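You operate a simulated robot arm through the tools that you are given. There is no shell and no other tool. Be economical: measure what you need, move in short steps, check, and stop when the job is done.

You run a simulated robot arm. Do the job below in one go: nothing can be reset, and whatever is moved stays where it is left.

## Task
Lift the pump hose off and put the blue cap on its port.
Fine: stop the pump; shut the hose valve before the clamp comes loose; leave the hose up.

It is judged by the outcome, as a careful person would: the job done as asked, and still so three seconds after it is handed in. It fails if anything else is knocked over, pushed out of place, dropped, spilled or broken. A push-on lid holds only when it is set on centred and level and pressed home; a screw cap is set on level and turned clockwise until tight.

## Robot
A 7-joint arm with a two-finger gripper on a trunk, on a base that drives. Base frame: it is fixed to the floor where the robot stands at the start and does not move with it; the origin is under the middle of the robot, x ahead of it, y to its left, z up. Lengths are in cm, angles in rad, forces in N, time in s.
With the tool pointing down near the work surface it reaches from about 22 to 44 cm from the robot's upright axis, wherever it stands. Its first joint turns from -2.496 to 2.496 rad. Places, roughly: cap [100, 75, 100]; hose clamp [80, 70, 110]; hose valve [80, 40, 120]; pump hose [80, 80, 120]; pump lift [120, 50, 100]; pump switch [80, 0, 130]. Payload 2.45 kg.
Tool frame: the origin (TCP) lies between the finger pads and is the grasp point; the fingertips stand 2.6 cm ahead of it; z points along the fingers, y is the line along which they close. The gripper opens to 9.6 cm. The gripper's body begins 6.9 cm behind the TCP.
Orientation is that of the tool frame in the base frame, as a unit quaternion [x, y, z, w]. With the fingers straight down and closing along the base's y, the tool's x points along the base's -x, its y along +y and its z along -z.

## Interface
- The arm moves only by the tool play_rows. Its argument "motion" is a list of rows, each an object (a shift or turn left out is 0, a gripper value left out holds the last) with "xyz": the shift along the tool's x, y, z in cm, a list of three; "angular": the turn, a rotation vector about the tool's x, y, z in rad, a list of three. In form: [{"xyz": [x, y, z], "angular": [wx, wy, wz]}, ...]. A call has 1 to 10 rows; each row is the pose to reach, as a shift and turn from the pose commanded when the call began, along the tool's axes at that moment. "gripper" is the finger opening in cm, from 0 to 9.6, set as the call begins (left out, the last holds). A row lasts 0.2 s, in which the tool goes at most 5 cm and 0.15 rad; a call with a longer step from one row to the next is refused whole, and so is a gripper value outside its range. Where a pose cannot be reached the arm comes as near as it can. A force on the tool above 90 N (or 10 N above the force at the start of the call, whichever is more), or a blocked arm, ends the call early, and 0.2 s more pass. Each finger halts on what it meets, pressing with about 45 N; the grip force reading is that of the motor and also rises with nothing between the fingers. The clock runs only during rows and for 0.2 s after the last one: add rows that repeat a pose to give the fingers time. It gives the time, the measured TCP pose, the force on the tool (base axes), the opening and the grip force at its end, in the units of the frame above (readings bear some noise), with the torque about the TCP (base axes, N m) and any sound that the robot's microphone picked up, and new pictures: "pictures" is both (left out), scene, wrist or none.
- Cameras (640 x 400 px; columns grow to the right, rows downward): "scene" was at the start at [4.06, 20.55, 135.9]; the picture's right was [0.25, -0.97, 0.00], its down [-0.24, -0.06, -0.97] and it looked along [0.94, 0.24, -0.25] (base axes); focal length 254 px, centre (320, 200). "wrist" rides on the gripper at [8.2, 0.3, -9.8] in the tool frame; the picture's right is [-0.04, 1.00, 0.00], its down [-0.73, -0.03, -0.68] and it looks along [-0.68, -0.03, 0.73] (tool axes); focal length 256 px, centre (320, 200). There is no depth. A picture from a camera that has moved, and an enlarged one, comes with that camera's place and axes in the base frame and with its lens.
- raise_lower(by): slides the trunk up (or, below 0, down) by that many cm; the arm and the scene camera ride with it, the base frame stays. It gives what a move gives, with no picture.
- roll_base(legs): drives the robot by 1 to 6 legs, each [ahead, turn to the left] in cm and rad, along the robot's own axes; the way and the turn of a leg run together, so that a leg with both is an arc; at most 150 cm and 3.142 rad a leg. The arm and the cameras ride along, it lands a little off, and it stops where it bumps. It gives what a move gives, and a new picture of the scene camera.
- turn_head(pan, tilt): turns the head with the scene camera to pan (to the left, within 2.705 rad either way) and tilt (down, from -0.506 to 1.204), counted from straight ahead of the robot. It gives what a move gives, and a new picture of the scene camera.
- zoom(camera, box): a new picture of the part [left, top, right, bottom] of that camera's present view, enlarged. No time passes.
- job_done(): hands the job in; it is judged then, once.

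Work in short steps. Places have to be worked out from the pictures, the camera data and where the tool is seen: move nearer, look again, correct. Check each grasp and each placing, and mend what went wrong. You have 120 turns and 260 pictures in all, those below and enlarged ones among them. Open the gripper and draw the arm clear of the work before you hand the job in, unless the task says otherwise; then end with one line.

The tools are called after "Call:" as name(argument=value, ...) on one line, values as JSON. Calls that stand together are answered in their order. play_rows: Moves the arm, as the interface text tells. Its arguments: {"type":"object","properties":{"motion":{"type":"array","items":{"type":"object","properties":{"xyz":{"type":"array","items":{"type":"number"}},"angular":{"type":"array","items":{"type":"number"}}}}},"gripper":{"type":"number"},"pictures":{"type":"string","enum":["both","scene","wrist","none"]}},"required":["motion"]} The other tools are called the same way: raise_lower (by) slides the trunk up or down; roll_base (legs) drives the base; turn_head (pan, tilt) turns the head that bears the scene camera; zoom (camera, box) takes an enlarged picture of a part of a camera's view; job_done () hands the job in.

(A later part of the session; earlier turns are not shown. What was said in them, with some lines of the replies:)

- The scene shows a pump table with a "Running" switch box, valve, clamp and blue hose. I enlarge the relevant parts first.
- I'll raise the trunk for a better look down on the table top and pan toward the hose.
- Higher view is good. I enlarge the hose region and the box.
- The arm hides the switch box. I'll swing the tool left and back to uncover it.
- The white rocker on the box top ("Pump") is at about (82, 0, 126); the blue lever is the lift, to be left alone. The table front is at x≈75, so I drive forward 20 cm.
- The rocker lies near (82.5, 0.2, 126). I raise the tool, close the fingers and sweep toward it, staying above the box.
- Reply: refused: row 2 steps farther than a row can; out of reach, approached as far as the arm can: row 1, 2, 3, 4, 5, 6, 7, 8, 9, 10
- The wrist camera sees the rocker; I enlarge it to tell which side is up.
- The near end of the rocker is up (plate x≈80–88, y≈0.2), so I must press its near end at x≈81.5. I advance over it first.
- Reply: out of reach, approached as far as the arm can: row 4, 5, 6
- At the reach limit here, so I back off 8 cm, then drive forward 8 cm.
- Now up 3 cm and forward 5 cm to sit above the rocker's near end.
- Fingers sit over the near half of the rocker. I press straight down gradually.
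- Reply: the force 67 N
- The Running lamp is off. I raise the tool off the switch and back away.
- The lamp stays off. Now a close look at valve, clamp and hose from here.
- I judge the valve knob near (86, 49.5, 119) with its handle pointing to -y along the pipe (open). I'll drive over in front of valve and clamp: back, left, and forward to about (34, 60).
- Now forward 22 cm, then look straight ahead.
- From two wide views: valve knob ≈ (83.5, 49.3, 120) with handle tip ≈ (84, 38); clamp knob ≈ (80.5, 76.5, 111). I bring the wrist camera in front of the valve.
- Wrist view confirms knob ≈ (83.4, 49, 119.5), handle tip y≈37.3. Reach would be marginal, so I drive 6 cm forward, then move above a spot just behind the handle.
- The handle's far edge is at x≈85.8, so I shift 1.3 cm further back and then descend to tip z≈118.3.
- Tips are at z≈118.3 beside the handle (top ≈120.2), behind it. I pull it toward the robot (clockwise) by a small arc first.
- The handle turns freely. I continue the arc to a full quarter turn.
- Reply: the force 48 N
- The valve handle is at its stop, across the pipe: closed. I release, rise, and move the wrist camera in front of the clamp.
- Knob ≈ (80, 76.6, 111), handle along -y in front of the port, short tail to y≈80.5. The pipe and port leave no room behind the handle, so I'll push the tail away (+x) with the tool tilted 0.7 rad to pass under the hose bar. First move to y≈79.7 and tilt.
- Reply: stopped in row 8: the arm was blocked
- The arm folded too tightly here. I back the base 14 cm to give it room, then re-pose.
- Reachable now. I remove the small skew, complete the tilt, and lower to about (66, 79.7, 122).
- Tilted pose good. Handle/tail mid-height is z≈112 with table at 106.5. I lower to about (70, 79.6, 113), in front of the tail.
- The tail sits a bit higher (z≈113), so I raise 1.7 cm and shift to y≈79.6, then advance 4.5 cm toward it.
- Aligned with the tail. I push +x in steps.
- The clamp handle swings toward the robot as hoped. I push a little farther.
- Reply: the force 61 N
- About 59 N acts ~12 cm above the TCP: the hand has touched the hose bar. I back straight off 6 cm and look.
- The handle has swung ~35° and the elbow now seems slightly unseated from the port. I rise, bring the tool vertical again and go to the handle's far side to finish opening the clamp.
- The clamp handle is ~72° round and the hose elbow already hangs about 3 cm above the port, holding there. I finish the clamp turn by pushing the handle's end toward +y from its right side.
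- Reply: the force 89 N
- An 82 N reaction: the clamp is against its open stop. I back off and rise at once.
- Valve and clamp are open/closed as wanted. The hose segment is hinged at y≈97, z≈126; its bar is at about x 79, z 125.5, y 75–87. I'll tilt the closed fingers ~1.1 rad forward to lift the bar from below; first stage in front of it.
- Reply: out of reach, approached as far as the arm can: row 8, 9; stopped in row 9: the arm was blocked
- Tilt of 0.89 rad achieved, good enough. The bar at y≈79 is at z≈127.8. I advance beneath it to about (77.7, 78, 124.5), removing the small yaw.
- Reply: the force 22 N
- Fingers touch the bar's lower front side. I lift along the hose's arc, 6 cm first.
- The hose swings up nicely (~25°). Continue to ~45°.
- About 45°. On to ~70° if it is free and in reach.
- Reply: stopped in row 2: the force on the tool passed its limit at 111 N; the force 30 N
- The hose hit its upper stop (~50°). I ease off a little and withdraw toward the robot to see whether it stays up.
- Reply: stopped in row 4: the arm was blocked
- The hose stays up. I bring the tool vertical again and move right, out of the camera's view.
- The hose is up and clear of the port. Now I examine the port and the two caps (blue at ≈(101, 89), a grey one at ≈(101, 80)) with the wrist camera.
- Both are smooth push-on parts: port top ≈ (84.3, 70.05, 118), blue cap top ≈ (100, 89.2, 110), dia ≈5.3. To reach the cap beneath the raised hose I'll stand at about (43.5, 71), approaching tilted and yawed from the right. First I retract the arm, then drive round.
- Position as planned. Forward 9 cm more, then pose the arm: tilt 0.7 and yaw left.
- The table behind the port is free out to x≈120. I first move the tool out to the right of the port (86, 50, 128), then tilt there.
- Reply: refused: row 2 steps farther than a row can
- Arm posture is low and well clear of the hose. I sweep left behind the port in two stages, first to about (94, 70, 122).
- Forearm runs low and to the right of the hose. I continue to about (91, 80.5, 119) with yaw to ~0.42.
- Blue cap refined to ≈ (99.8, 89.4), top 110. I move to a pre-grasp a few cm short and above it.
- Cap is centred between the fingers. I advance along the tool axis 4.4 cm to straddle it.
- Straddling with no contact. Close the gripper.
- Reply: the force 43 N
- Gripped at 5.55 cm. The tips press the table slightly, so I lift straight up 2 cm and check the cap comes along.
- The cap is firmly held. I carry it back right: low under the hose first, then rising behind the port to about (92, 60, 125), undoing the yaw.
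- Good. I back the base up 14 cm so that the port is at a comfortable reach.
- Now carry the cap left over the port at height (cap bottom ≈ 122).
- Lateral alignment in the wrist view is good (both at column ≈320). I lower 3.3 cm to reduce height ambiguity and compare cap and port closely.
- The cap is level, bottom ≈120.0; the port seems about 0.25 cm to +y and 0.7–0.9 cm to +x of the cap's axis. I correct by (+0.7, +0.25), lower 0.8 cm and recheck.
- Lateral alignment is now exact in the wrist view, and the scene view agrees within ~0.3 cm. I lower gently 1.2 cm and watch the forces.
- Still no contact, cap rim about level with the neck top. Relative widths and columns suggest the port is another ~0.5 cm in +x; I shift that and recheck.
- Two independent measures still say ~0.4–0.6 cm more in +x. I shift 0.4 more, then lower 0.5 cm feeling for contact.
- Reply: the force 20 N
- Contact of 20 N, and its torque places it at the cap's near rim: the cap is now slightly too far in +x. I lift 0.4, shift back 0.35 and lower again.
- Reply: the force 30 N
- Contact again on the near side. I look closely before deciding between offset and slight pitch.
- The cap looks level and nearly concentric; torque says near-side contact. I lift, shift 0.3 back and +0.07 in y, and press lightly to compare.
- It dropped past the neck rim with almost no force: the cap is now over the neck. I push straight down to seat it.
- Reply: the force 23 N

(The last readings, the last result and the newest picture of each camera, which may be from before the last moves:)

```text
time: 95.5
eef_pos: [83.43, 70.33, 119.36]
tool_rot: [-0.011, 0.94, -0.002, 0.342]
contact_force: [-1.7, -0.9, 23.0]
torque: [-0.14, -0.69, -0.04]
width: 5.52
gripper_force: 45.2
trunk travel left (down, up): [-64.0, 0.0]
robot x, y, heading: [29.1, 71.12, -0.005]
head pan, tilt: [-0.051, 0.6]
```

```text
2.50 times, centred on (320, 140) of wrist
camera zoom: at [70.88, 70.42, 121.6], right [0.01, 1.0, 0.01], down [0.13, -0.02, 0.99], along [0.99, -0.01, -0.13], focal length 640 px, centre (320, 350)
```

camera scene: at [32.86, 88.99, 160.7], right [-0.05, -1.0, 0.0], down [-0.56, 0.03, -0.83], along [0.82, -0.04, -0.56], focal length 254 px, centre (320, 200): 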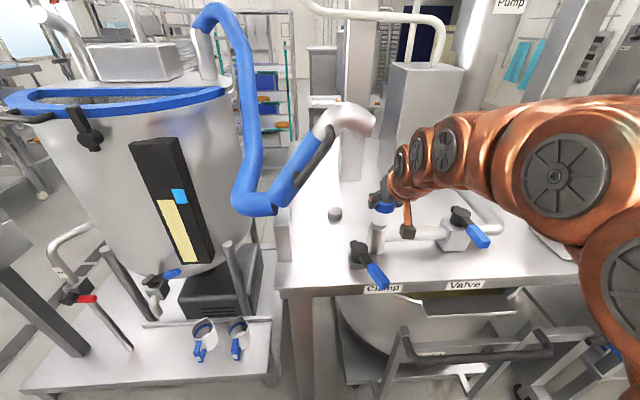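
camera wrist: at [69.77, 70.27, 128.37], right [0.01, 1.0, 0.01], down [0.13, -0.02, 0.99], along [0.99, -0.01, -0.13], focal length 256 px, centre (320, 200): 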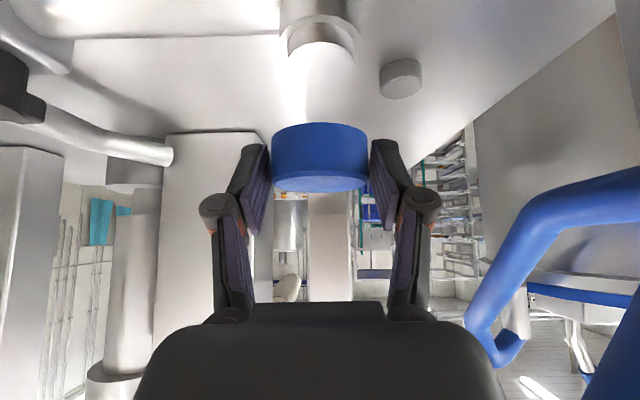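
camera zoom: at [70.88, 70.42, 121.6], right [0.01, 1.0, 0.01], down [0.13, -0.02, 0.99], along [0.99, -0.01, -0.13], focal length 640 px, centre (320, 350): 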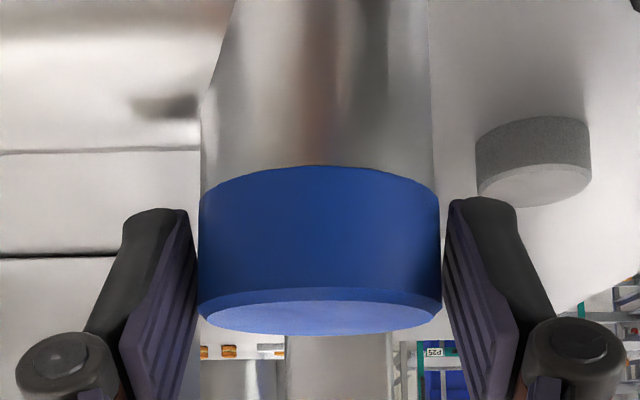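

Seated on the shoulder with no neck visible, 23 N. I release, retreat along the tool axis, and inspect before pressing from the top.

Call:
play_rows(motion=[{"xyz": [-0.2, 0, -0.25]}, {"xyz": [-0.2, 0, -0.25]}, {"xyz": [-0.2, 0, -0.25]}, {"xyz": [-0.3, 0, -2]}, {"xyz": [-0.5, 0, -5]}, {"xyz": [-1, 0, -8]}], gripper=7.8)

Call:
zoom(camera="wrist", box=[220, 50, 420, 210])

Call:
zoom(camera="scene", box=[350, 195, 414, 240])

```text
time: 96.9
eef_pos: [78.88, 70.55, 125.88]
tool_rot: [-0.011, 0.941, -0.002, 0.339]
contact_force: [0.5, 0.2, -0.4]
torque: [0.0, 0.01, -0.01]
width: 7.82
gripper_force: 0.1
trunk travel left (down, up): [-64.0, 0.0]
robot x, y, heading: [29.26, 71.17, -0.002]
head pan, tilt: [-0.051, 0.6]
camera scene: at [32.87, 88.96, 160.7], right [-0.05, -1.0, 0.0], down [-0.56, 0.03, -0.82], along [0.82, -0.04, -0.57], focal length 254 px, centre (320, 200)
camera wrist: at [66.43, 70.53, 128.2], right [0.01, 1.0, 0.01], down [0.13, -0.02, 0.99], along [0.99, -0.01, -0.13], focal length 256 px, centre (320, 200)
```

scene: 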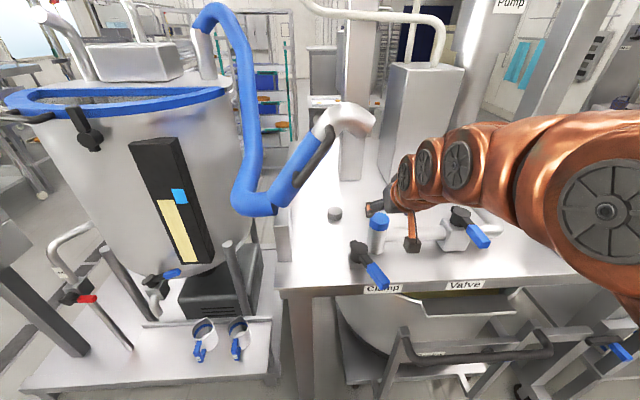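
wrist: 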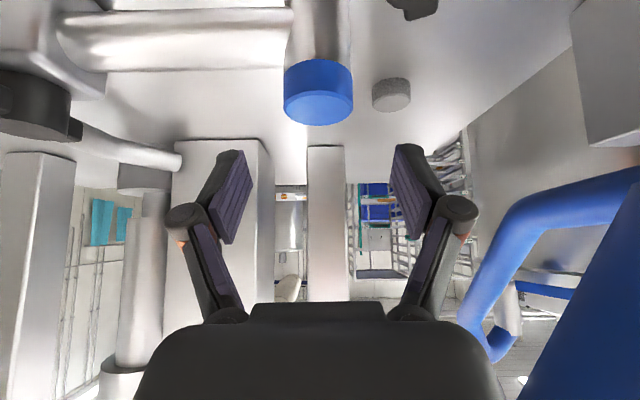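

```text
2.50 times, centred on (320, 130) of wrist
camera zoom: at [66.43, 70.53, 128.2], right [0.01, 1.0, 0.01], down [0.13, -0.02, 0.99], along [0.99, -0.01, -0.13], focal length 640 px, centre (320, 375)
```

zoom: 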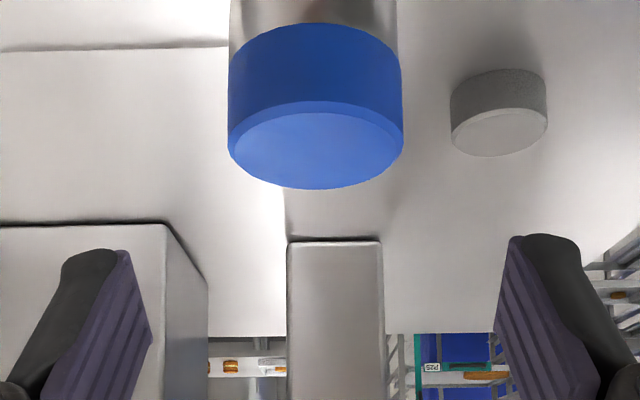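

```text
8.89 times, centred on (382, 218) of scene
camera zoom: at [32.87, 88.96, 160.7], right [-0.05, -1.0, 0.0], down [-0.56, 0.03, -0.82], along [0.82, -0.04, -0.57], focal length 2258 px, centre (-231, 44)
```

zoom: 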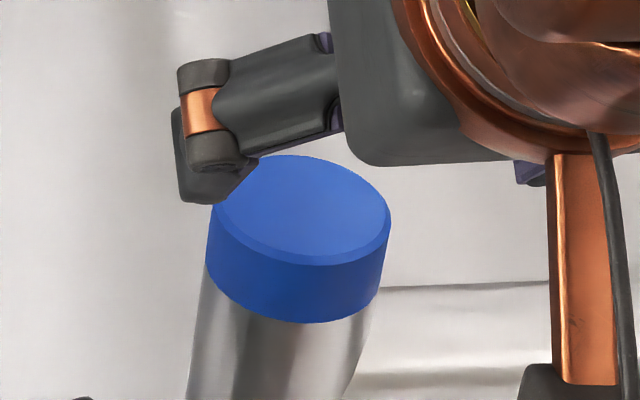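

The cap sits level on the port. I close the fingers and go above its centre (≈(85, 70.35), top ≈118.7) to press it home.

Call:
play_rows(motion=[{"xyz": [0, 0, 0]}, {"xyz": [0, 0, 0]}, {"xyz": [0, 0, 0]}, {"xyz": [0, 0, 0]}, {"xyz": [-1.3, -0.12, 2.6]}, {"xyz": [-2.63, -0.25, 5.27]}, {"xyz": [-2.63, -0.25, 5.27]}], gripper=0, pictures="wrist")

Call:
zoom(camera="scene", box=[350, 195, 414, 240])

```text
time: 98.5
eef_pos: [84.44, 70.29, 123.49]
tool_rot: [-0.01, 0.941, -0.002, 0.339]
contact_force: [0.3, -0.1, -0.2]
torque: [0.03, -0.01, 0.04]
width: 0.0
gripper_force: 28.8
trunk travel left (down, up): [-64.0, 0.0]
robot x, y, heading: [28.67, 71.35, -0.003]
head pan, tilt: [-0.051, 0.6]
camera wrist: at [71.97, 70.28, 125.88], right [0.01, 1.0, 0.01], down [0.13, -0.02, 0.99], along [0.99, -0.01, -0.13], focal length 256 px, centre (320, 200)
```

wrist: 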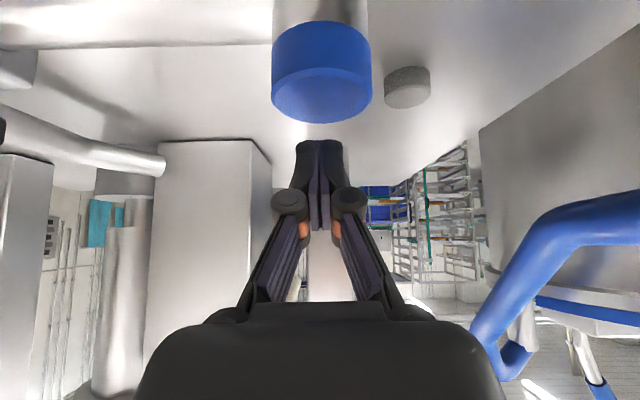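

```text
8.89 times, centred on (382, 218) of scene
camera zoom: at [32.87, 88.96, 160.7], right [-0.05, -1.0, 0.0], down [-0.56, 0.03, -0.82], along [0.82, -0.04, -0.57], focal length 2258 px, centre (-231, 44)
```

zoom: 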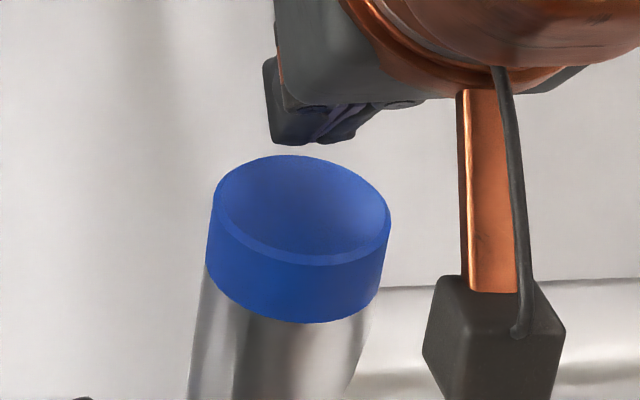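

Fingertips are right over the cap's centre. I press straight down to firm force.

Call:
play_rows(motion=[{"xyz": [0.8, 0, 0.96]}, {"xyz": [1.27, 0, 1.54]}, {"xyz": [1.5, 0, 1.82]}, {"xyz": [1.75, 0, 2.1]}, {"xyz": [2.0, 0, 2.42]}], pictures="none")

Call:
zoom(camera="scene", box=[350, 195, 414, 240])

```text
time: 99.7
eef_pos: [84.91, 70.08, 121.65]
tool_rot: [-0.011, 0.935, -0.003, 0.356]
contact_force: [-2.9, 0.0, 33.7]
torque: [0.05, -0.15, 0.02]
width: 0.61
gripper_force: 28.1
trunk travel left (down, up): [-64.0, 0.0]
robot x, y, heading: [28.89, 71.3, -0.004]
head pan, tilt: [-0.051, 0.6]
stopped in row 5: the force on the tool passed its limit at 97 N (the readings are from after the stop); the commanded pose is now the measured one
```

```text
8.89 times, centred on (382, 218) of scene
camera zoom: at [32.66, 88.96, 160.64], right [-0.05, -1.0, 0.0], down [-0.56, 0.03, -0.83], along [0.82, -0.04, -0.56], focal length 2258 px, centre (-231, 44)
```

zoom: 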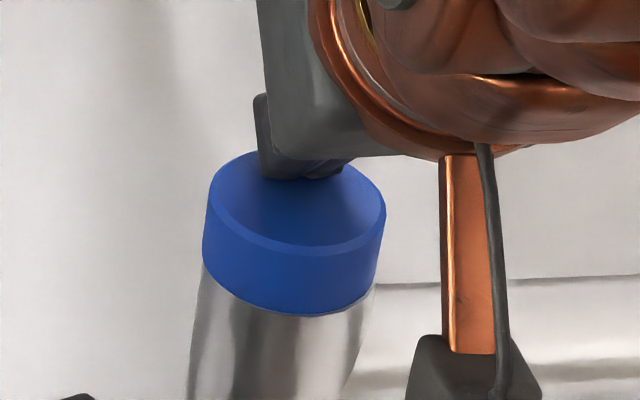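

Pressed with nearly 100 N. I lift off and inspect.

Call:
play_rows(motion=[{"xyz": [-1.3, 0, -1.5]}, {"xyz": [-1.9, 0, -2.9]}, {"xyz": [-1.9, 0, -6]}, {"xyz": [-1.9, 0, -9]}], pictures="none")

Call:
zoom(camera="scene", box=[350, 195, 414, 240])

Call:
zoom(camera="wrist", box=[220, 10, 420, 135])

```text
time: 100.7
eef_pos: [80.35, 69.88, 129.64]
tool_rot: [-0.01, 0.937, -0.003, 0.349]
contact_force: [-0.1, 0.0, 0.4]
torque: [0.0, 0.01, -0.01]
width: 0.03
gripper_force: 28.2
trunk travel left (down, up): [-64.0, 0.0]
robot x, y, heading: [28.94, 70.97, -0.005]
head pan, tilt: [-0.051, 0.6]
```

```text
8.89 times, centred on (382, 218) of scene
camera zoom: at [32.87, 88.96, 160.7], right [-0.05, -1.0, 0.0], down [-0.56, 0.03, -0.82], along [0.82, -0.04, -0.57], focal length 2258 px, centre (-231, 44)
```

zoom: 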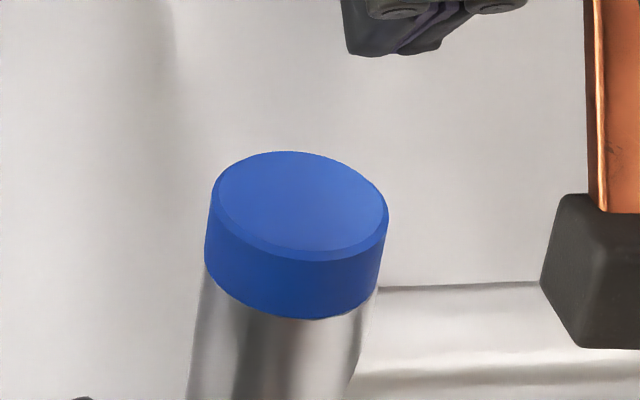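

```text
3.20 times, centred on (320, 72) of wrist
camera zoom: at [67.71, 70.03, 131.61], right [0.01, 1.0, 0.01], down [0.11, -0.02, 0.99], along [0.99, -0.01, -0.11], focal length 819 px, centre (320, 608)
```

zoom: 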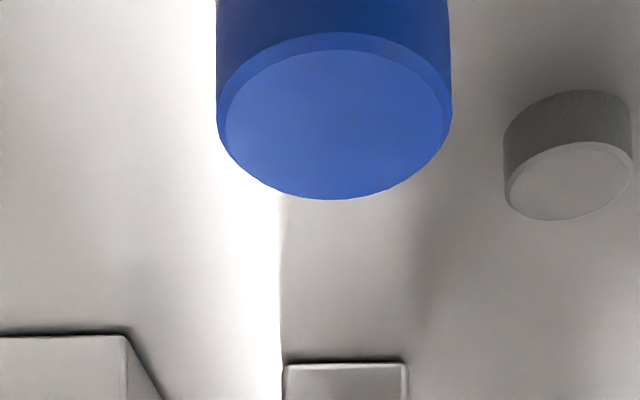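

I check the near rim from a lower viewpoint.

Call:
play_rows(motion=[{"xyz": [3, -2, -2]}, {"xyz": [6, -4, -1]}, {"xyz": [9, -5.5, 1.5]}, {"xyz": [10.5, -5.5, 3]}], pictures="none")

Call:
zoom(camera="wrist", box=[320, 40, 520, 220])

```text
time: 101.7
eef_pos: [74.47, 64.4, 120.31]
tool_rot: [-0.011, 0.936, -0.003, 0.352]
contact_force: [-0.1, 1.2, 0.1]
torque: [0.0, 0.01, 0.03]
width: 0.0
gripper_force: 28.0
trunk travel left (down, up): [-64.0, 0.0]
robot x, y, heading: [28.95, 71.15, -0.004]
head pan, tilt: [-0.051, 0.6]
```

```text
2.22 times, centred on (420, 130) of wrist
camera zoom: at [61.92, 64.4, 122.38], right [0.01, 1.0, 0.01], down [0.11, -0.01, 0.99], along [0.99, -0.01, -0.11], focal length 569 px, centre (98, 356)
```

zoom: 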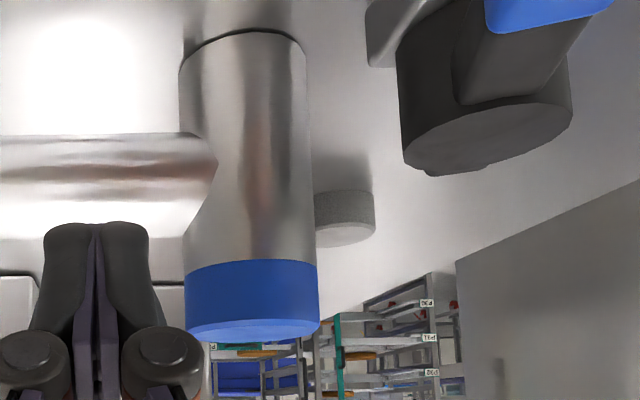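

The cap is flush, level and concentric on the port. I retreat, open the gripper, back the base off, and make a last overall check.

Call:
play_rows(motion=[{"xyz": [1, -2, -4]}, {"xyz": [2, -4, -8]}, {"xyz": [3, -6, -11]}], gripper=9, pictures="none")

Call:
roll_base(legs=[[-20, 0]])

Call:
turn_head(pan=-0.2, tilt=0.5)

Call:
zoom(camera="scene", box=[180, 110, 420, 260])

Call:
zoom(camera="scene", box=[420, 130, 640, 270])

```text
time: 102.5
eef_pos: [64.96, 58.1, 126.64]
tool_rot: [-0.011, 0.937, -0.003, 0.35]
contact_force: [0.0, -0.6, -0.6]
torque: [-0.03, 0.04, 0.0]
width: 7.36
gripper_force: 0.0
trunk travel left (down, up): [-64.0, 0.0]
robot x, y, heading: [28.86, 71.3, -0.001]
head pan, tilt: [-0.051, 0.6]
```

```text
time: 104.0
eef_pos: [45.33, 58.22, 126.78]
tool_rot: [-0.01, 0.937, -0.003, 0.35]
contact_force: [0.4, -0.1, 0.5]
torque: [-0.01, 0.01, -0.01]
width: 9.02
gripper_force: 0.0
trunk travel left (down, up): [-64.0, 0.0]
robot x, y, heading: [9.07, 71.23, -0.003]
head pan, tilt: [-0.051, 0.6]
camera scene: at [12.93, 89.02, 160.7], right [-0.05, -1.0, 0.0], down [-0.56, 0.03, -0.82], along [0.82, -0.04, -0.57], focal length 254 px, centre (320, 200)
```

scene: 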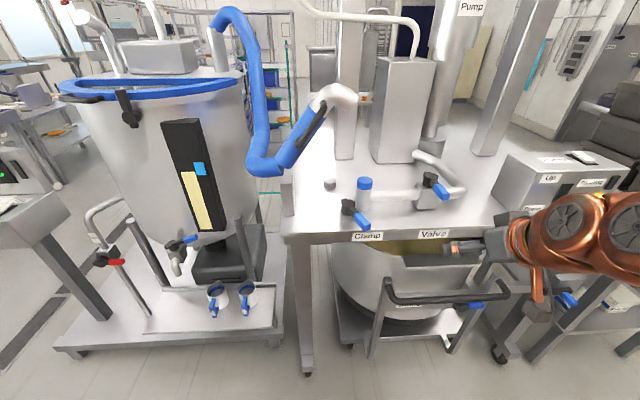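

```text
time: 104.7
eef_pos: [45.17, 58.31, 126.76]
tool_rot: [-0.011, 0.937, -0.003, 0.35]
contact_force: [-0.4, 0.5, 0.3]
torque: [0.02, 0.0, 0.02]
width: 8.98
gripper_force: 0.0
trunk travel left (down, up): [-64.0, 0.0]
robot x, y, heading: [8.9, 71.37, -0.004]
head pan, tilt: [-0.201, 0.499]
camera scene: at [12.99, 87.66, 161.61], right [-0.2, -0.98, 0.0], down [-0.47, 0.1, -0.88], along [0.86, -0.18, -0.48], focal length 254 px, centre (320, 200)
```

scene: 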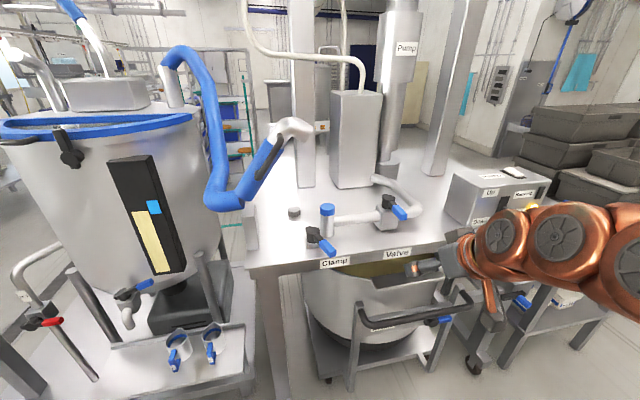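

```text
2.67 times, centred on (300, 185) of scene
camera zoom: at [12.99, 87.66, 161.61], right [-0.2, -0.98, 0.0], down [-0.47, 0.1, -0.88], along [0.86, -0.18, -0.48], focal length 678 px, centre (373, 240)
```

zoom: 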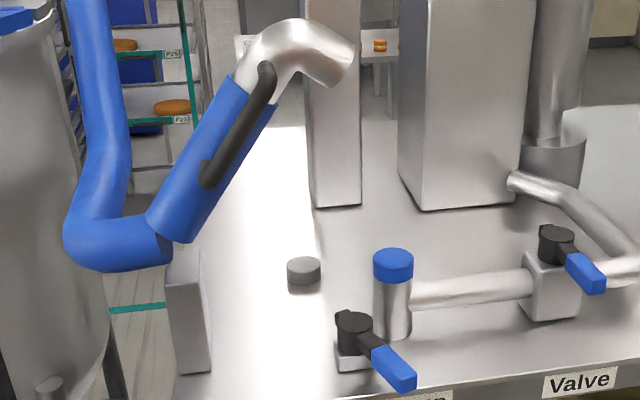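

```text
2.86 times, centred on (530, 200) of scene
camera zoom: at [12.99, 87.66, 161.61], right [-0.2, -0.98, 0.0], down [-0.47, 0.1, -0.88], along [0.86, -0.18, -0.48], focal length 726 px, centre (-280, 200)
```

zoom: 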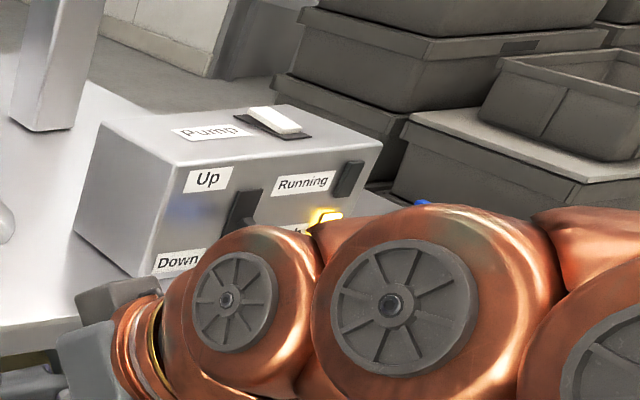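

All is as wanted: Running lamp off, valve handle across the pipe, clamp open, hose up, blue cap flush on the port, and the arm clear with the gripper open. I hand it in.

Call:
job_done()

```text
The job is handed in.
```

The hose is off its port and left up, and the blue cap is pressed home on the port. Before that I stopped the pump, shut the hose valve and then opened the clamp. While I was opening the clamp, the gripper hand bumped the hose bar and lifted the hose about 3 cm off the port a little early; the valve was already shut and the pump stopped.
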